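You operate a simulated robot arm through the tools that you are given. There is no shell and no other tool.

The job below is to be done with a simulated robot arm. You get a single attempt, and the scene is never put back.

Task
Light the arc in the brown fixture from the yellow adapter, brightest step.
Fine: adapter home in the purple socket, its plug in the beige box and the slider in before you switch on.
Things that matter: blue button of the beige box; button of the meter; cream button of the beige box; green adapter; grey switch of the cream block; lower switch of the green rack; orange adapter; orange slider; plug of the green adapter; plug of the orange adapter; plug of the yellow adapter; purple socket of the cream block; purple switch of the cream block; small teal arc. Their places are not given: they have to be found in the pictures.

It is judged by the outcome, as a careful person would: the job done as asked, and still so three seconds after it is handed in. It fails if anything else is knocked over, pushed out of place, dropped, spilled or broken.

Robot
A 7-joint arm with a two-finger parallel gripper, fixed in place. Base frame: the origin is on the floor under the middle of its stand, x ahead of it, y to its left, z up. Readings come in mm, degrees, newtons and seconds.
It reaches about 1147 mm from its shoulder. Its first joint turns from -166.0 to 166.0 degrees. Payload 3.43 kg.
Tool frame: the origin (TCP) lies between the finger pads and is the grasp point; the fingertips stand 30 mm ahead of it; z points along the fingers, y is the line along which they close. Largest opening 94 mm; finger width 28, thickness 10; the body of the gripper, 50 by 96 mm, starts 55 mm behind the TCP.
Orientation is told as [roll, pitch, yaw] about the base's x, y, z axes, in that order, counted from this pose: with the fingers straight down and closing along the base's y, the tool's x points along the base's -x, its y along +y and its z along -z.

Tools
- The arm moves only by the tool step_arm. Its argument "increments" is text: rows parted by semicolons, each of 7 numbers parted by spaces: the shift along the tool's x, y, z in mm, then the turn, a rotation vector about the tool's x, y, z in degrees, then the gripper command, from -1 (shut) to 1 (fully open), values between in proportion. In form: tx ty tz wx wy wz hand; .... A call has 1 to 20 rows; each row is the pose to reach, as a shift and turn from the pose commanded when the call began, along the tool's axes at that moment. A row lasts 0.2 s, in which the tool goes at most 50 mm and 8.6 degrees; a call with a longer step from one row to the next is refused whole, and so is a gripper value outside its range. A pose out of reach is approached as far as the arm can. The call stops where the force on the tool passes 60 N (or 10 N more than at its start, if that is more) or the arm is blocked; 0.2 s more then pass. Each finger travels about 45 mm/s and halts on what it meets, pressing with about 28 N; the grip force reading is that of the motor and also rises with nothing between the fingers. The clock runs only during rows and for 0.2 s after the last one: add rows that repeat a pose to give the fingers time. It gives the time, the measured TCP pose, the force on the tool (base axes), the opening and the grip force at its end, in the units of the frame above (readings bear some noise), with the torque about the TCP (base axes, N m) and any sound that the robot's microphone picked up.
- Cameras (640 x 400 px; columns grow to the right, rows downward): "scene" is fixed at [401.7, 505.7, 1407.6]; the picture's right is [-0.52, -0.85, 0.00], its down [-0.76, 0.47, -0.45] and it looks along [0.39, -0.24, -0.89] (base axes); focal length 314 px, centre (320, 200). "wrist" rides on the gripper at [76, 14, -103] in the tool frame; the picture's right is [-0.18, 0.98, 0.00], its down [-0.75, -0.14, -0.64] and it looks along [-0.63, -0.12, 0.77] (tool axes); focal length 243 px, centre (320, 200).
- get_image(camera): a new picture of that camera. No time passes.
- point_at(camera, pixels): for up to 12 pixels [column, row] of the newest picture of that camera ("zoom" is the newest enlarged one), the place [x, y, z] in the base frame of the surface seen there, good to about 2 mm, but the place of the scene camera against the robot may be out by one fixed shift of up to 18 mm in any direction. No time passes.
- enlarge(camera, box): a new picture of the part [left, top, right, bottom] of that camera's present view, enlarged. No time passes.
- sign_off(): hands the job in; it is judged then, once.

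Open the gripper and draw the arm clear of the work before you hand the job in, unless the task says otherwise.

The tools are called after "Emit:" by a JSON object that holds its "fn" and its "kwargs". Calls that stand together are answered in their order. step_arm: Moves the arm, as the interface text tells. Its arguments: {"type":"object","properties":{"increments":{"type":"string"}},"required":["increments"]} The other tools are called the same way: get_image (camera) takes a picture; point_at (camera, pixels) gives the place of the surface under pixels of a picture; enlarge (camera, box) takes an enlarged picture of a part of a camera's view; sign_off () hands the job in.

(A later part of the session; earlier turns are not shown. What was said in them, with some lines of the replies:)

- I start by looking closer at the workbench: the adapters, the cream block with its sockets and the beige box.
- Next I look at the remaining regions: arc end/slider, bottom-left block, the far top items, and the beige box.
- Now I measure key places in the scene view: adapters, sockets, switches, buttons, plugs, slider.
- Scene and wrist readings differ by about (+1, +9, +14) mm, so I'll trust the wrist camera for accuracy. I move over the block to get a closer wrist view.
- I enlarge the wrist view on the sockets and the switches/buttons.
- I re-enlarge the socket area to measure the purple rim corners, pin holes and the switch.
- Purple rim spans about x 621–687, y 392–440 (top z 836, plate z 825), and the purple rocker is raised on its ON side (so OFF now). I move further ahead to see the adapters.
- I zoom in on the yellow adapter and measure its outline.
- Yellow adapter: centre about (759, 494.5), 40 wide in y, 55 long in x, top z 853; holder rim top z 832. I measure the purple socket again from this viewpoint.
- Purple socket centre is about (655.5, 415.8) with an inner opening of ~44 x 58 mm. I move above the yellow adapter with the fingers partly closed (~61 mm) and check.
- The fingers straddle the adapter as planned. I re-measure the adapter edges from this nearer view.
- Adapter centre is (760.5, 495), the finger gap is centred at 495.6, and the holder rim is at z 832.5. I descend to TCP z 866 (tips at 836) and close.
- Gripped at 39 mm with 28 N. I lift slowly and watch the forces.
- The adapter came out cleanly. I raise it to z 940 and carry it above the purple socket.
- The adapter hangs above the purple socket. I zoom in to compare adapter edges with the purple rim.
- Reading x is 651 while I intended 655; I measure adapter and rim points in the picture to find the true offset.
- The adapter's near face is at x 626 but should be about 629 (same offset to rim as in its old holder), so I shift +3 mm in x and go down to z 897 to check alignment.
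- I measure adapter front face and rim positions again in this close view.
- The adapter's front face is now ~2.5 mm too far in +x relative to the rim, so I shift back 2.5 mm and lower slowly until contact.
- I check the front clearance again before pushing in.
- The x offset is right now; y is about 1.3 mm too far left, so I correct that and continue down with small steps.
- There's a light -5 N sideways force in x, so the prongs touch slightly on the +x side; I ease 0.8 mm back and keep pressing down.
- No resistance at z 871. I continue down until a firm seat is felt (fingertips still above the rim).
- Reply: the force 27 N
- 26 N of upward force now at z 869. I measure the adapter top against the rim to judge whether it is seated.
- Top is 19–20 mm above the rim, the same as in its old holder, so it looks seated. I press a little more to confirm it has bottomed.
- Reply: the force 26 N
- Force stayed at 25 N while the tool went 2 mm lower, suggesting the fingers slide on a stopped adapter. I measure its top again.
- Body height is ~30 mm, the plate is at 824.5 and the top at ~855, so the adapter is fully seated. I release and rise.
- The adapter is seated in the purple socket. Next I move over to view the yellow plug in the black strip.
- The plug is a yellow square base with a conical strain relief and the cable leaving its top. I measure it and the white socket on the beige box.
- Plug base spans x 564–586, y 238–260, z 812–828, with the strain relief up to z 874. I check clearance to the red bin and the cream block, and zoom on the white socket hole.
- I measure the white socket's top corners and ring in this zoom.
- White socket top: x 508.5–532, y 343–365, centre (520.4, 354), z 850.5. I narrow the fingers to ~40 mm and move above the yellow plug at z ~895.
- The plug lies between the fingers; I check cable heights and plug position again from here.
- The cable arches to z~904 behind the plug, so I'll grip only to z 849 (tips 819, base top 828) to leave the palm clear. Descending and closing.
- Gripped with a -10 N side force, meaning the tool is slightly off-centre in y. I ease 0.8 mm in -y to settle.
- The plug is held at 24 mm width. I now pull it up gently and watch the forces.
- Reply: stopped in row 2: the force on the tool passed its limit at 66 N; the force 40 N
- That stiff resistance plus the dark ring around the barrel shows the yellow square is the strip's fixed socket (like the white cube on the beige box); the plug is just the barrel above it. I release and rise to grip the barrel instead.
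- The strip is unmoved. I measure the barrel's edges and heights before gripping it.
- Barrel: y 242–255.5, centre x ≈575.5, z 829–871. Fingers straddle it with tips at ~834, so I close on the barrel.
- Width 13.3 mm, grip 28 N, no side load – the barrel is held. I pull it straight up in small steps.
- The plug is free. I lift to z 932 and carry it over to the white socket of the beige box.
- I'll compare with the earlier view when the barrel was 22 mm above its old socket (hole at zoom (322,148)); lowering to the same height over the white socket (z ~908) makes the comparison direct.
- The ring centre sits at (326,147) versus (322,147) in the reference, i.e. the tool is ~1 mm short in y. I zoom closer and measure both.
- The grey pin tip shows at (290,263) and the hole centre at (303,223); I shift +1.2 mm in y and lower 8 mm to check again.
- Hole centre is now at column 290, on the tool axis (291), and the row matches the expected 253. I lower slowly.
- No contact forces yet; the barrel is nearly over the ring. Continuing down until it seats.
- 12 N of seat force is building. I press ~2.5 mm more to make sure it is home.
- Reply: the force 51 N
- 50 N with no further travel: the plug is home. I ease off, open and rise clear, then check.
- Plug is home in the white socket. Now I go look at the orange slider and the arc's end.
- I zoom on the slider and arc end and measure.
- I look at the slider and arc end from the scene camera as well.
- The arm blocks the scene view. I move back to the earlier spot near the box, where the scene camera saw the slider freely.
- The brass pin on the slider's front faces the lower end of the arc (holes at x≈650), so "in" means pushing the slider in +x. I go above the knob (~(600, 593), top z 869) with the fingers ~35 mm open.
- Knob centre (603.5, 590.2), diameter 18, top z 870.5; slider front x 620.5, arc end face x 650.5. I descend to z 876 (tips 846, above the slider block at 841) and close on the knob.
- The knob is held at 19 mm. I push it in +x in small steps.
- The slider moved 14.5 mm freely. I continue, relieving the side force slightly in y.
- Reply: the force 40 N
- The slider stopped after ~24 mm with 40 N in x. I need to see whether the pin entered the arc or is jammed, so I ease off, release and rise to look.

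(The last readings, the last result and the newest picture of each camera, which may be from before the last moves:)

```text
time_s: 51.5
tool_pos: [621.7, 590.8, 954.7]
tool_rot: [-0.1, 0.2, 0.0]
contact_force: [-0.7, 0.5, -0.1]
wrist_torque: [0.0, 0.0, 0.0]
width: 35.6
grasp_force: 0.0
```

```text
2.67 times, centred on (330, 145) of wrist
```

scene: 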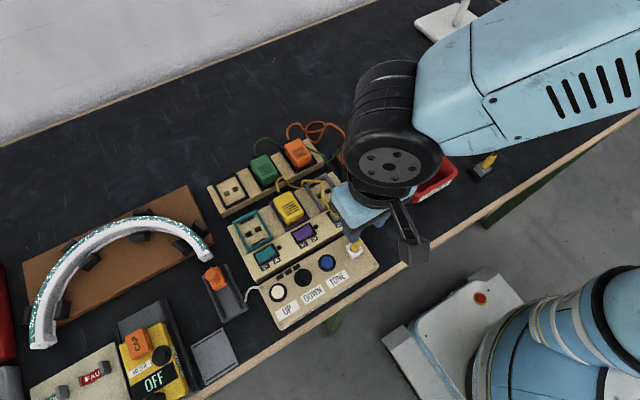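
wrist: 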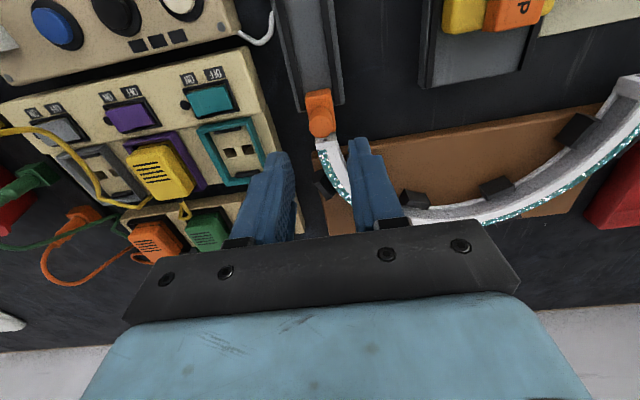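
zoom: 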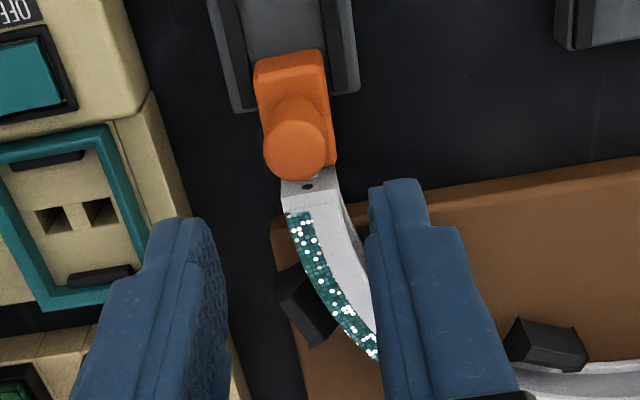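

I check from the scene camera as well whether the pin went in.

Emit:
{"fn": "get_image", "kwargs": {"camera": "scene"}}

Emit:
{"fn": "enlarge", "kwargs": {"camera": "wrist", "box": [300, 90, 350, 150]}}

Emit:
{"fn": "point_at", "kwargs": {"camera": "zoom", "pixels": [[300, 60], [360, 50], [320, 180], [300, 160], [325, 230], [345, 290], [300, 300], [370, 265], [290, 285], [345, 325], [385, 230], [250, 100]]}}

```text
taken
```

scene: 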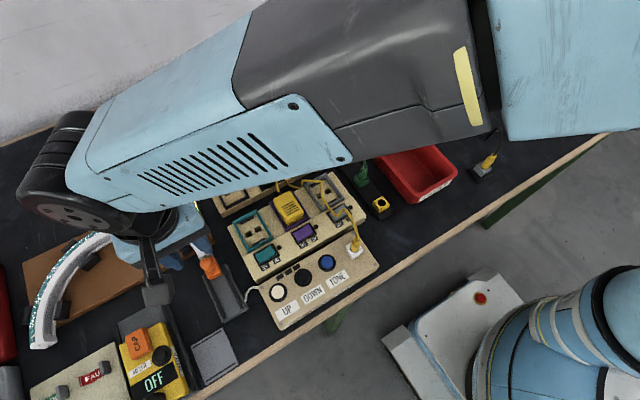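

```text
6.67 times, centred on (325, 120) of wrist
```

zoom: 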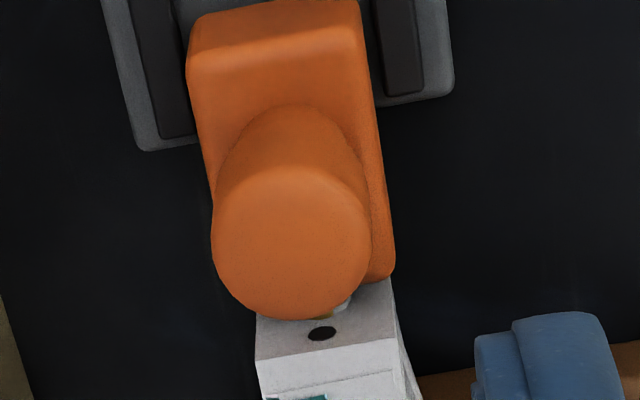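

```text
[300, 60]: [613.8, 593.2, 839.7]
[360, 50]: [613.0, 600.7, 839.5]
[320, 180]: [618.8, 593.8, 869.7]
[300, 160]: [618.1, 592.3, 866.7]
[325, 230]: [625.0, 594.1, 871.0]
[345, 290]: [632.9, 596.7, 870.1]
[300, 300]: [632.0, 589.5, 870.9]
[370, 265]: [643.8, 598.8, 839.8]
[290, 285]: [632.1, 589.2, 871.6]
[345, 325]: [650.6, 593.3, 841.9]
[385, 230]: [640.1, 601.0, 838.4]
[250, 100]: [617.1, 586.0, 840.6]
```

The upper hole still looks open and there's a ~6.5 mm gap, so I need a side view. I rotate the gripper -90° about its axis so the wrist camera looks along +y at the slider/arc gap.

Emit:
{"fn": "step_arm", "kwargs": {"increments": "-2 -7 0 0 0 -8 1; -5 -14 0 0 0 -16 1; -7 -21 0 0 0 -24 1; -10 -28 0 0 0 -32 1; -12 -35 0 0 0 -40 1; -15 -42 5 0 0 -48 1; -17 -49 10 0 0 -56 1; -20 -56 15 0 0 -64 1; -22 -63 20 0 0 -72 1; -24 -70 25 0 0 -80 1; -25.5 -75 30 0 0 -88 1; -25.5 -75 36 0 0 -90 1; -25.5 -75 36 0 0 -90 1; -25.5 -75 36 0 0 -90 1"}}

Emit:
{"fn": "get_image", "kwargs": {"camera": "wrist"}}

```text
time_s: 54.5
tool_pos: [646.0, 516.0, 919.8]
tool_rot: [0.2, 0.0, 89.9]
contact_force: [0.2, -0.5, -0.2]
wrist_torque: [0.0, -0.03, 0.02]
width: 94.2
grasp_force: 0.0
```

```text
taken
```

wrist: 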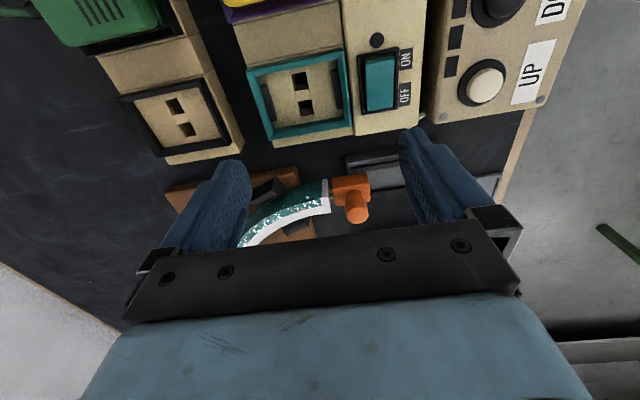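

Good side view: the arc end and slider meet at about (330,195). I zoom there.

Emit:
{"fn": "enlarge", "kwargs": {"camera": "wrist", "box": [300, 165, 380, 235]}}

Emit:
{"fn": "point_at", "kwargs": {"camera": "zoom", "pixels": [[250, 150], [250, 110], [262, 120], [262, 180], [268, 150], [290, 130], [300, 160], [340, 120], [340, 200], [255, 210], [270, 105], [400, 190]]}}

```text
5.71 times, centred on (340, 200) of wrist
```

zoom: 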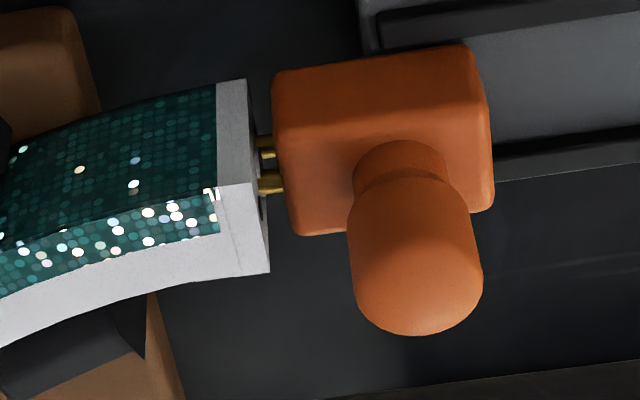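

```text
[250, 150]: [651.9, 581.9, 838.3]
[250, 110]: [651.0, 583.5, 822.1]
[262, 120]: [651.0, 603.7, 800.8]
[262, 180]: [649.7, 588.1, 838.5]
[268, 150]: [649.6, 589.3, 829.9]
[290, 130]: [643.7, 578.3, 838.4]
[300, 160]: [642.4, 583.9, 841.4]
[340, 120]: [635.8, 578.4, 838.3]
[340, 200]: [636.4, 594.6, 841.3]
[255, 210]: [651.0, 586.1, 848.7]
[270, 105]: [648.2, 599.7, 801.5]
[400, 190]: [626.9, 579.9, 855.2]
```

Two brass pins bridge from the slider to the arc's end face. I zoom in further to see whether they enter the holes or rest on the face.

Emit:
{"fn": "enlarge", "kwargs": {"camera": "wrist", "box": [318, 178, 348, 215]}}

```text
10.81 times, centred on (333, 196) of wrist
```

zoom: 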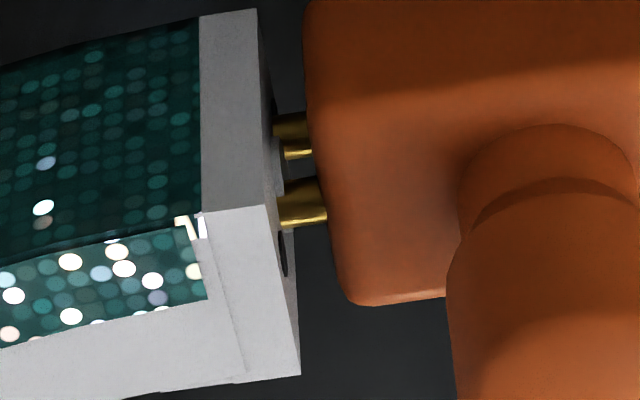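

I measure the pins, the visible hole and the end face on this close zoom.

Emit:
{"fn": "point_at", "kwargs": {"camera": "zoom", "pixels": [[300, 195], [310, 205], [285, 205], [295, 125], [300, 150], [290, 155], [283, 250], [283, 270], [295, 350], [262, 80], [280, 110], [285, 180]]}}

Emit:
{"fn": "point_at", "kwargs": {"camera": "zoom", "pixels": [[235, 300], [235, 100], [225, 60], [262, 215], [295, 370], [190, 225], [320, 100], [350, 290], [270, 300], [276, 190], [315, 215], [298, 130]]}}

```text
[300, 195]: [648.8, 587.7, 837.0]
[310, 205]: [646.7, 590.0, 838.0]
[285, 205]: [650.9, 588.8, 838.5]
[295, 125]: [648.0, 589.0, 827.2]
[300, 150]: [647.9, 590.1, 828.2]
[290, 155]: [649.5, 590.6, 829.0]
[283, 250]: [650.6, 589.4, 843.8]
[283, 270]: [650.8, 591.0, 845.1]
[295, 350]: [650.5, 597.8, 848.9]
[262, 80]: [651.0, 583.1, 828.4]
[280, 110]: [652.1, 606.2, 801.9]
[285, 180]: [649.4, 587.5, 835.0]
```

```text
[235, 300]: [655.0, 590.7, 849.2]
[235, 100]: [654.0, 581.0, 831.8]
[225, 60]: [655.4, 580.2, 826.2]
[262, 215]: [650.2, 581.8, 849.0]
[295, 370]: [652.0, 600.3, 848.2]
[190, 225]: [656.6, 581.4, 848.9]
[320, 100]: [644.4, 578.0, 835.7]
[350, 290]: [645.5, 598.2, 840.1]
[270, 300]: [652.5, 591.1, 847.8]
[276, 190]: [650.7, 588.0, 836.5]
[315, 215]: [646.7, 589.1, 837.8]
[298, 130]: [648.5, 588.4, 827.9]
```

The pins (z≈827 and 837) bear on the arc's end face at x≈650.7; the slider is at its stop and stayed there after release, with the arc unmoved. Next I move above the purple switch with closed fingers, keeping this yaw so the body stays clear of the cable.

Emit:
{"fn": "step_arm", "kwargs": {"increments": "10 0 -20 0 0 0 0.5; 40 15 -20 0 0 0 0; 75 32 -20 0 0 0 -0.5; 113 50 -20 0 0 0 -1; 113 50 -20 0 0 0 -1; 113 50 -20 0 0 0 -1; 113 50 -20 0 0 0 -1"}}

Emit:
{"fn": "get_image", "kwargs": {"camera": "wrist"}}

Emit:
{"fn": "get_image", "kwargs": {"camera": "scene"}}

```text
time_s: 56.1
tool_pos: [595.6, 402.8, 941.0]
tool_rot: [0.3, 0.1, 90.1]
contact_force: [0.1, 0.5, 0.8]
wrist_torque: [0.04, 0.01, 0.0]
width: 0.3
grasp_force: 28.1
```

```text
taken
```

wrist: 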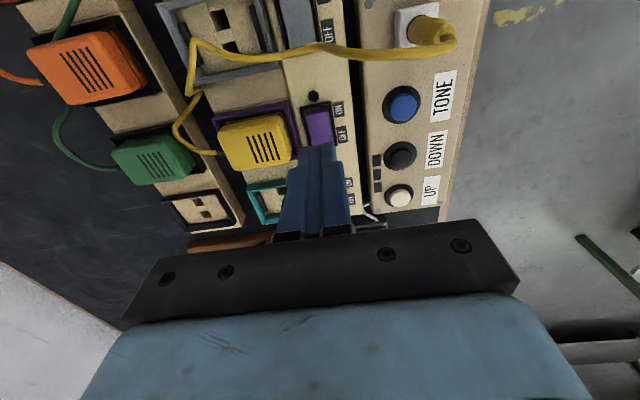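

```text
taken
```

scene: 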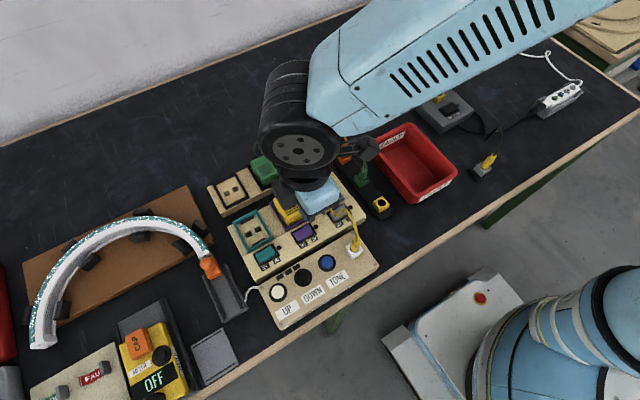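

I zoom on the purple switch and measure its ON end and bezel.

Emit:
{"fn": "enlarge", "kwargs": {"camera": "wrist", "box": [280, 70, 370, 170]}}

Emit:
{"fn": "enlarge", "kwargs": {"camera": "scene", "box": [180, 230, 260, 300]}}

Emit:
{"fn": "enlarge", "kwargs": {"camera": "wrist", "box": [280, 70, 370, 170]}}

```text
4.00 times, centred on (325, 120) of wrist
```

zoom: 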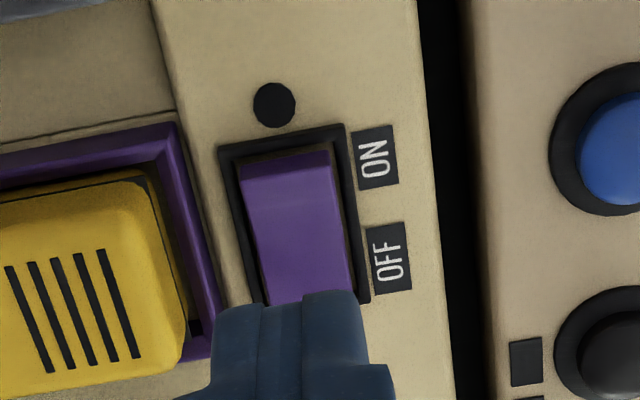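

```text
5.71 times, centred on (220, 265) of scene
```

zoom: 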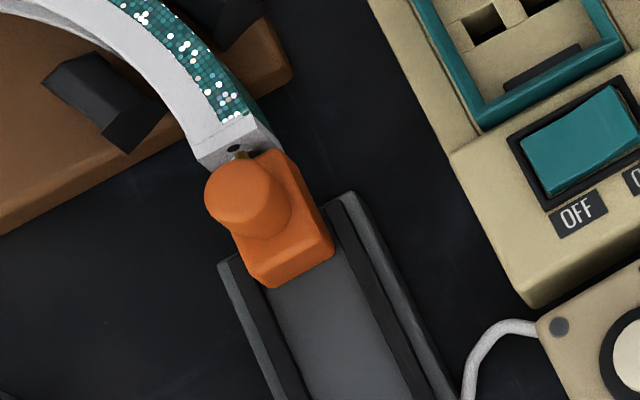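

```text
4.00 times, centred on (325, 120) of wrist
```

zoom: 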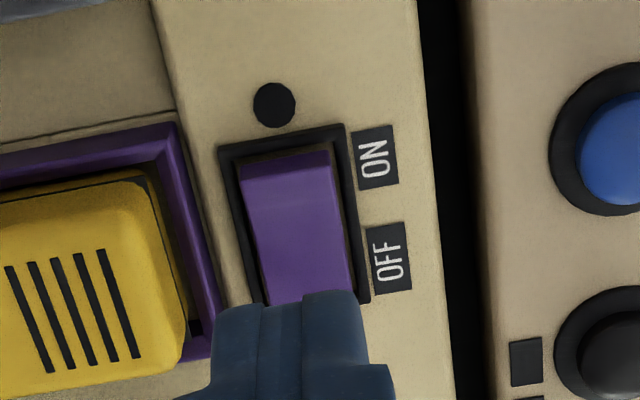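

Emit:
{"fn": "point_at", "kwargs": {"camera": "zoom", "pixels": [[285, 162], [285, 180], [290, 220], [300, 270], [305, 290], [245, 190], [335, 175], [225, 150], [345, 128], [275, 105], [352, 250], [310, 90]]}}

```text
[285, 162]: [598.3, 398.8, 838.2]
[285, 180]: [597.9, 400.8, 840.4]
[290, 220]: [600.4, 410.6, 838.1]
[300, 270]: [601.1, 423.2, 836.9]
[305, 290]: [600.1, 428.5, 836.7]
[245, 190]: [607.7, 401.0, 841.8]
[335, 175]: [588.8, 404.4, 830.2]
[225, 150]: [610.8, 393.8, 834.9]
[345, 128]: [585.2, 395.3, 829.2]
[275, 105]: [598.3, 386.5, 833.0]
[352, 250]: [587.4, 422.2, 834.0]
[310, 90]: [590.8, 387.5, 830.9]
```

Rocker: x 589–608, ON end at y≈400 (z 840.4), OFF end at y≈430 (z 836.7), bezel z≈834.5, lamp z 833. I'll press with the closed tips centred at (599, 393), overlapping only the ON end, starting with an approach to tip z≈844.

Emit:
{"fn": "step_arm", "kwargs": {"increments": "9.7 -1 15 0 0 0 -1; 9.7 -1 40 0 0 0 -1; 9.7 -1 58 0 0 0 -1; 9.7 -1 66 0 0 0 -1; 9.7 -1 66 0 0 0 -1; 9.7 -1 66 0 0 0 -1"}}

Emit:
{"fn": "enlarge", "kwargs": {"camera": "wrist", "box": [260, 90, 380, 200]}}

```text
time_s: 57.5
tool_pos: [598.4, 390.6, 875.1]
tool_rot: [0.3, 0.0, 90.0]
contact_force: [0.2, 0.2, 0.1]
wrist_torque: [-0.01, 0.03, 0.04]
width: 0.0
grasp_force: 28.6
```

```text
3.64 times, centred on (320, 145) of wrist
```

zoom: 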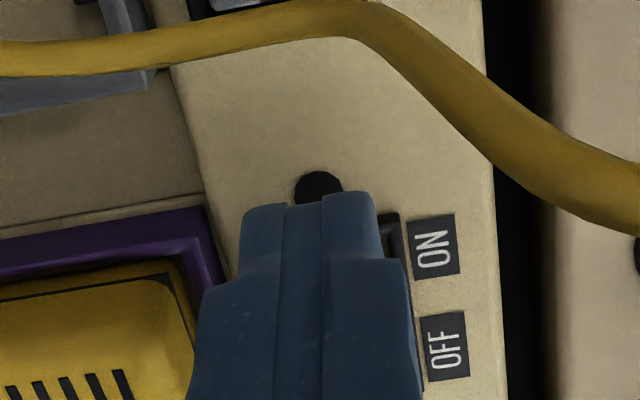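

The tips are over the ON end. I press down gradually.

Emit:
{"fn": "step_arm", "kwargs": {"increments": "0 0 2 0 0 0 -1; 0 0 4 0 0 0 -1; 0 0 5.5 0 0 0 -1; 0 0 7 0 0 0 -1; 0 0 7 0 0 0 -1"}}

Emit:
{"fn": "enlarge", "kwargs": {"camera": "wrist", "box": [260, 90, 380, 200]}}

```text
time_s: 58.7
tool_pos: [597.8, 392.3, 868.2]
tool_rot: [0.2, 0.1, 90.0]
contact_force: [-0.7, -0.3, 0.2]
wrist_torque: [0.03, 0.02, 0.0]
width: 0.0
grasp_force: 27.8
```

```text
3.64 times, centred on (320, 145) of wrist
```

zoom: 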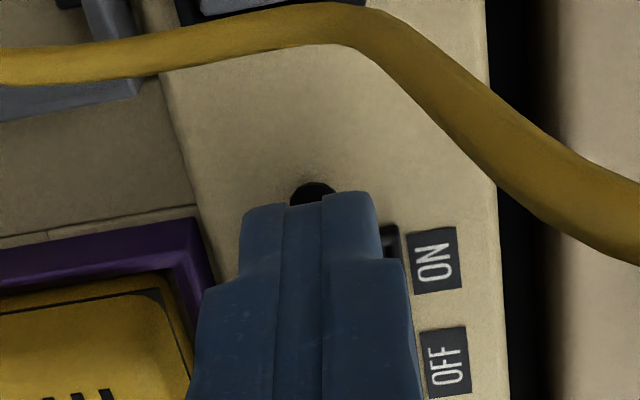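

No contact force yet at z 868. I continue in 1 mm steps.

Emit:
{"fn": "step_arm", "kwargs": {"increments": "0 0 1 0 0 0 -1; 0 0 2 0 0 0 -1; 0 0 3 0 0 0 -1; 0 0 3 0 0 0 -1"}}

```text
time_s: 59.7
tool_pos: [598.0, 392.8, 865.5]
tool_rot: [0.0, 0.0, 90.0]
contact_force: [-4.7, -10.0, 43.1]
wrist_torque: [0.31, 0.15, -0.04]
width: 0.1
grasp_force: 28.5
heard: click
```

A click was heard with 43 N press. I lift off and check the switch and the arc.

Emit:
{"fn": "step_arm", "kwargs": {"increments": "0 0 -5 0 0 0 -1; 0 0 -20 0 0 0 -1; 0 0 -50 0 0 0 -1; -10 0 -75 0 0 0 -1; -10 0 -75 0 0 0 -1; -10 0 -75 0 0 0 -1"}}

Emit:
{"fn": "get_image", "kwargs": {"camera": "wrist"}}

Emit:
{"fn": "enlarge", "kwargs": {"camera": "wrist", "box": [270, 60, 420, 200]}}

Emit:
{"fn": "get_image", "kwargs": {"camera": "scene"}}

```text
time_s: 61.1
tool_pos: [599.9, 403.8, 941.8]
tool_rot: [0.2, 0.1, 90.0]
contact_force: [-0.2, 0.1, 0.5]
wrist_torque: [0.0, 0.02, 0.01]
width: 0.2
grasp_force: 27.9
```

```text
taken
```

wrist: 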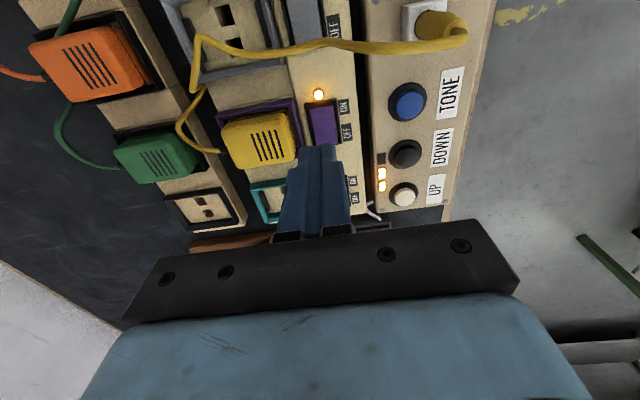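

```text
2.86 times, centred on (345, 130) of wrist
```

zoom: 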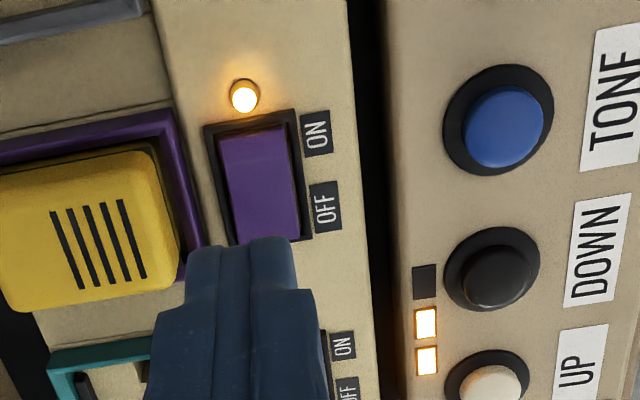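

```text
taken
```

scene: 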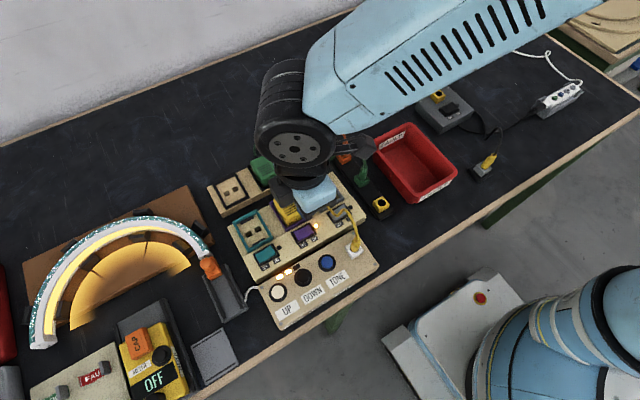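

The purple lamp is lit, the arc glows and the box shows two of three step lights. Now I move over the cream UP button.

Emit:
{"fn": "step_arm", "kwargs": {"increments": "-25 15 0 0 0 0 -1; -50 35 0 0 0 0 -1; -75 60 0 0 0 0 -1; -87 77 0 0 0 0 -1; -87 77 0 0 0 0 -1; -87 77 0 0 0 0 -1; -87 77 0 0 0 0 -1"}}

Emit:
{"fn": "get_image", "kwargs": {"camera": "wrist"}}

Emit:
{"fn": "enlarge", "kwargs": {"camera": "wrist", "box": [260, 70, 380, 170]}}

```text
time_s: 62.7
tool_pos: [522.3, 490.6, 939.1]
tool_rot: [0.3, 0.1, 90.1]
contact_force: [-0.2, -1.3, -0.4]
wrist_torque: [0.0, -0.01, 0.01]
width: 0.0
grasp_force: 28.2
```

```text
taken
```

wrist: 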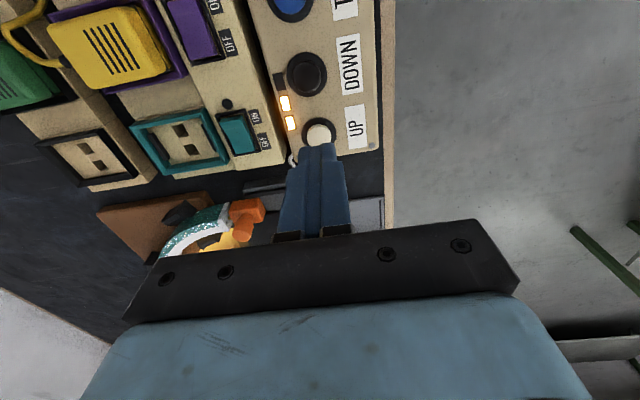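

```text
4.00 times, centred on (320, 120) of wrist
```

zoom: 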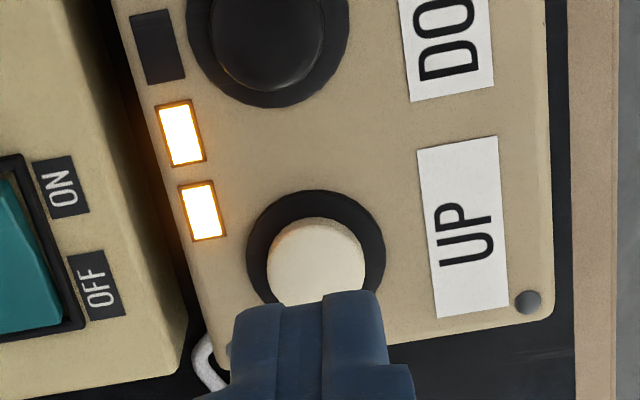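

Emit:
{"fn": "point_at", "kwargs": {"camera": "zoom", "pixels": [[315, 260], [280, 265], [355, 255], [315, 225], [318, 285], [255, 240], [378, 240], [315, 197], [265, 215], [220, 300], [290, 90], [400, 250]]}}

```text
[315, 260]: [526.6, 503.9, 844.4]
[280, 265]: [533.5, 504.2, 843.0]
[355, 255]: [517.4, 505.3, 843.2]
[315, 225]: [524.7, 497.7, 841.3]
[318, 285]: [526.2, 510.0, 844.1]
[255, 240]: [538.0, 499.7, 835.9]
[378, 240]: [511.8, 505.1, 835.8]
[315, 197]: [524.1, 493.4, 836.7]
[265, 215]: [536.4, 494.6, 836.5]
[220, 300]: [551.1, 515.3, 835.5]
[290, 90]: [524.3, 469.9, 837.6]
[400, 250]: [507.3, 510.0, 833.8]
```

Button centre is about (525, 506.5), top z 844, ring z 836. I approach to tip z≈850 first.

Emit:
{"fn": "step_arm", "kwargs": {"increments": "-16.5 -3 15 0 0 0 -1; -16.5 -3 40 0 0 0 -1; -16.5 -3 59 0 0 0 -1; -16.5 -3 59 0 0 0 -1; -16.5 -3 59 0 0 0 -1"}}

Emit:
{"fn": "enlarge", "kwargs": {"camera": "wrist", "box": [260, 80, 380, 180]}}

```text
time_s: 63.9
tool_pos: [524.4, 505.3, 880.2]
tool_rot: [0.2, 0.1, 90.1]
contact_force: [0.5, -0.3, -1.1]
wrist_torque: [0.02, 0.01, 0.0]
width: 0.2
grasp_force: 28.6
```

```text
4.00 times, centred on (320, 130) of wrist
```

zoom: 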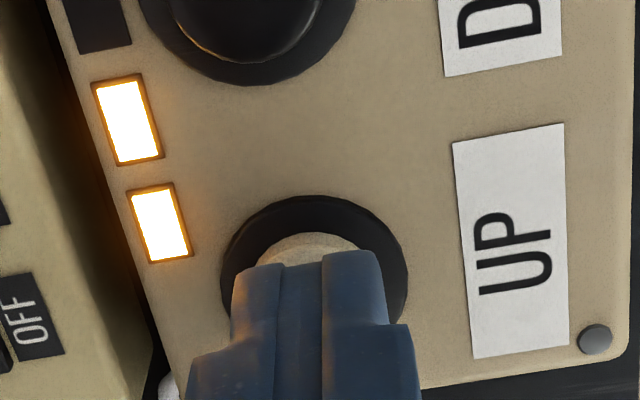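

The tips are centred above the cream button. I press down in 1–1.5 mm steps until a click, then back off right away.

Emit:
{"fn": "step_arm", "kwargs": {"increments": "0 0 2 0 0 0 -1; 0 0 4 0 0 0 -1; 0 0 5.5 0 0 0 -1; 0 0 7 0 0 0 -1; 0 0 8 0 0 0 -1"}}

Emit:
{"fn": "enlarge", "kwargs": {"camera": "wrist", "box": [260, 80, 380, 180]}}

```text
time_s: 65.1
tool_pos: [523.3, 505.6, 873.7]
tool_rot: [0.2, 0.1, 90.1]
contact_force: [-0.4, -0.1, 0.2]
wrist_torque: [0.0, -0.04, -0.02]
width: 0.3
grasp_force: 28.0
```

```text
4.00 times, centred on (320, 130) of wrist
```

zoom: 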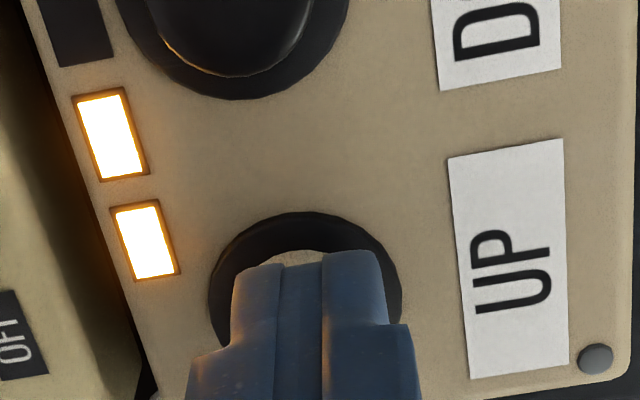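

Just at the surface, no force yet. I continue down 3 mm and come back up within the same call.

Emit:
{"fn": "step_arm", "kwargs": {"increments": "0 0 1 0 0 0 -1; 0 0 2 0 0 0 -1; 0 0 3 0 0 0 -1; 0 0 4 0 0 0 -1; 0 0 4 0 0 0 -1"}}

Emit:
{"fn": "enlarge", "kwargs": {"camera": "wrist", "box": [260, 80, 380, 180]}}

```text
time_s: 66.3
tool_pos: [523.0, 507.1, 869.9]
tool_rot: [0.1, 0.1, 90.1]
contact_force: [0.3, -0.2, 2.1]
wrist_torque: [0.0, -0.05, 0.01]
width: 0.2
grasp_force: 27.8
heard: click
```

```text
4.00 times, centred on (320, 130) of wrist
```

zoom: 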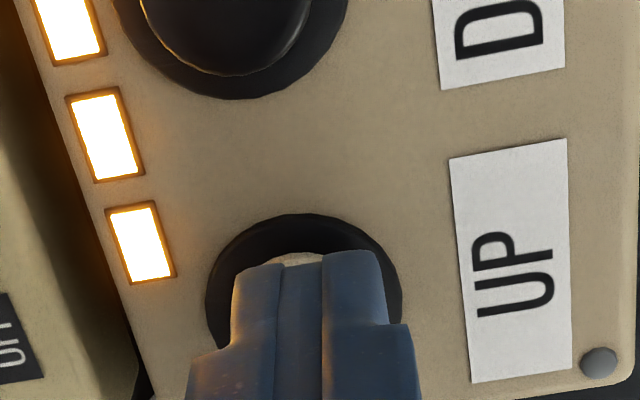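

All three step lights are lit after one click. I lift straight off the button and then clear the work.

Emit:
{"fn": "step_arm", "kwargs": {"increments": "0 0 -6 0 0 0 -1; 0 0 -25 0 0 0 -1; 0 0 -60 0 0 0 -1; 0 0 -100 0 0 0 -1; 0 0 -130 0 0 0 -1; 0 0 -130 0 0 0 -1"}}

Emit:
{"fn": "get_image", "kwargs": {"camera": "wrist"}}

Emit:
{"fn": "get_image", "kwargs": {"camera": "scene"}}

```text
time_s: 67.7
tool_pos: [523.7, 505.8, 998.3]
tool_rot: [0.1, 0.2, 90.0]
contact_force: [-0.1, -0.2, -0.4]
wrist_torque: [0.02, 0.0, 0.01]
width: 0.1
grasp_force: 27.9
```

```text
taken
```

wrist: 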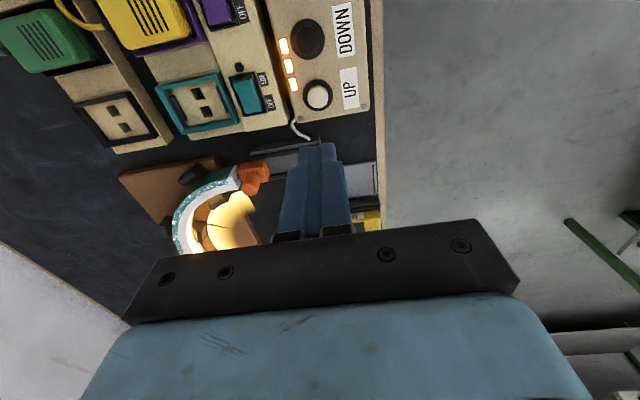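

```text
taken
```

scene: 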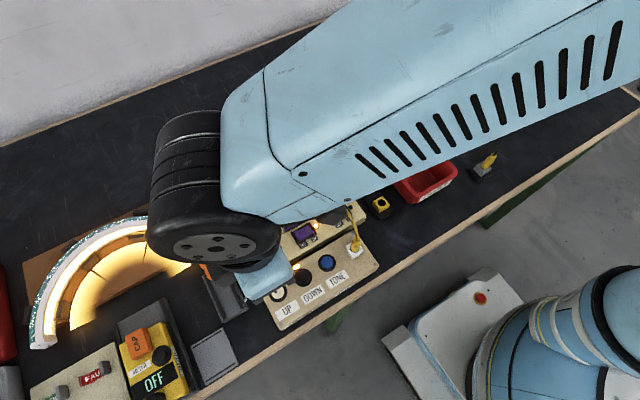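

The arc is at its brightest with three lights lit. I retreat up and away, open the gripper, and let some time pass to verify it stays on.

Emit:
{"fn": "step_arm", "kwargs": {"increments": "0 0 -40 0 0 0 -1; 0 0 -80 0 0 0 -0.5; 20 10 -110 0 0 0 0; 60 25 -112 0 0 0 0.5; 105 40 -112 0 0 0 1; 150 55 -112 0 0 0 1; 195 65 -112 0 0 0 1; 240 70 -112 0 0 0 1; 276 70 -112 0 0 0 1; 276 70 -112 0 0 0 1; 276 70 -112 0 0 0 1; 276 70 -112 0 0 0 1; 276 70 -112 0 0 0 1; 276 70 -112 0 0 0 1; 276 70 -112 0 0 0 1; 276 70 -112 0 0 0 1; 276 70 -112 0 0 0 1; 276 70 -112 0 0 0 1; 276 70 -112 0 0 0 1; 276 70 -112 0 0 0 1"}}

Emit:
{"fn": "get_image", "kwargs": {"camera": "scene"}}

Emit:
{"fn": "enlarge", "kwargs": {"camera": "scene", "box": [180, 130, 400, 330]}}

Emit:
{"fn": "enlarge", "kwargs": {"camera": "scene", "box": [0, 180, 260, 400]}}

```text
time_s: 71.9
tool_pos: [454.6, 230.7, 1110.6]
tool_rot: [0.2, 0.1, 90.1]
contact_force: [0.6, 0.0, 0.5]
wrist_torque: [0.01, -0.01, 0.01]
width: 93.8
grasp_force: 0.1
```

```text
taken
```

scene: 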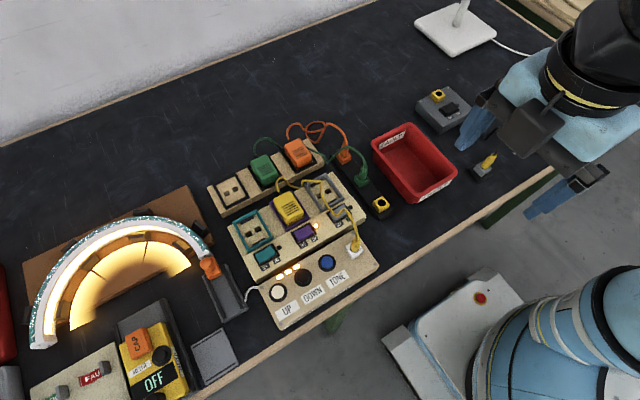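

```text
2.00 times, centred on (290, 230) of scene
```

zoom: 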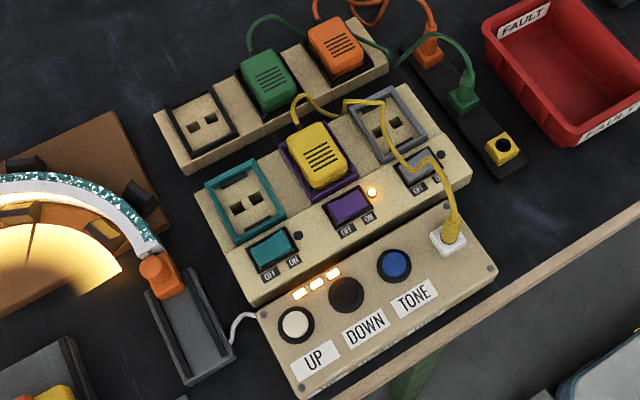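

```text
1.82 times, centred on (130, 290) of scene
```

zoom: 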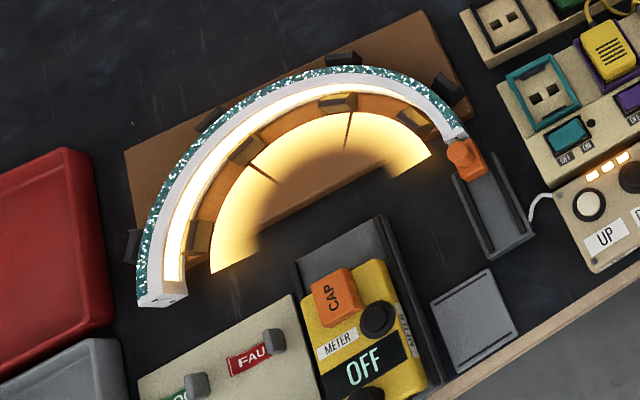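

The purple lamp and all three step lights are on, the arc is fully lit, the slider, plug and adapter are home, and nothing else has moved. The arm is clear and the gripper open, so I hand the job in.

Emit:
{"fn": "sign_off", "kwargs": {}}

```text
The job is handed in.
```

The arc in the brown fixture is lit from the yellow adapter at its brightest step, with all three step lights on, and I've handed the job in.

- **Order:** the adapter was home in the purple socket, its plug in the beige box and the slider in before I switched on. I then turned on the purple switch and pressed the cream UP button once, going from two lights to three.
- **Slider:** it stopped with about a 6.5 mm gap to the arc. Its two pins press against the arc's end face; I couldn't see them go into the holes there. The arc lit as soon as I switched on, so it makes contact.
- **One slip:** my first try at the plug gripped the fixed yellow socket on the black strip instead. I pulled on it until the arm's force limit stopped me at 66 N, then let go. The strip showed no sign of having moved.

About four seconds after I lifted off the button, the arc and lights were still on and nothing else looked out of place. The arm is clear and the gripper is open.
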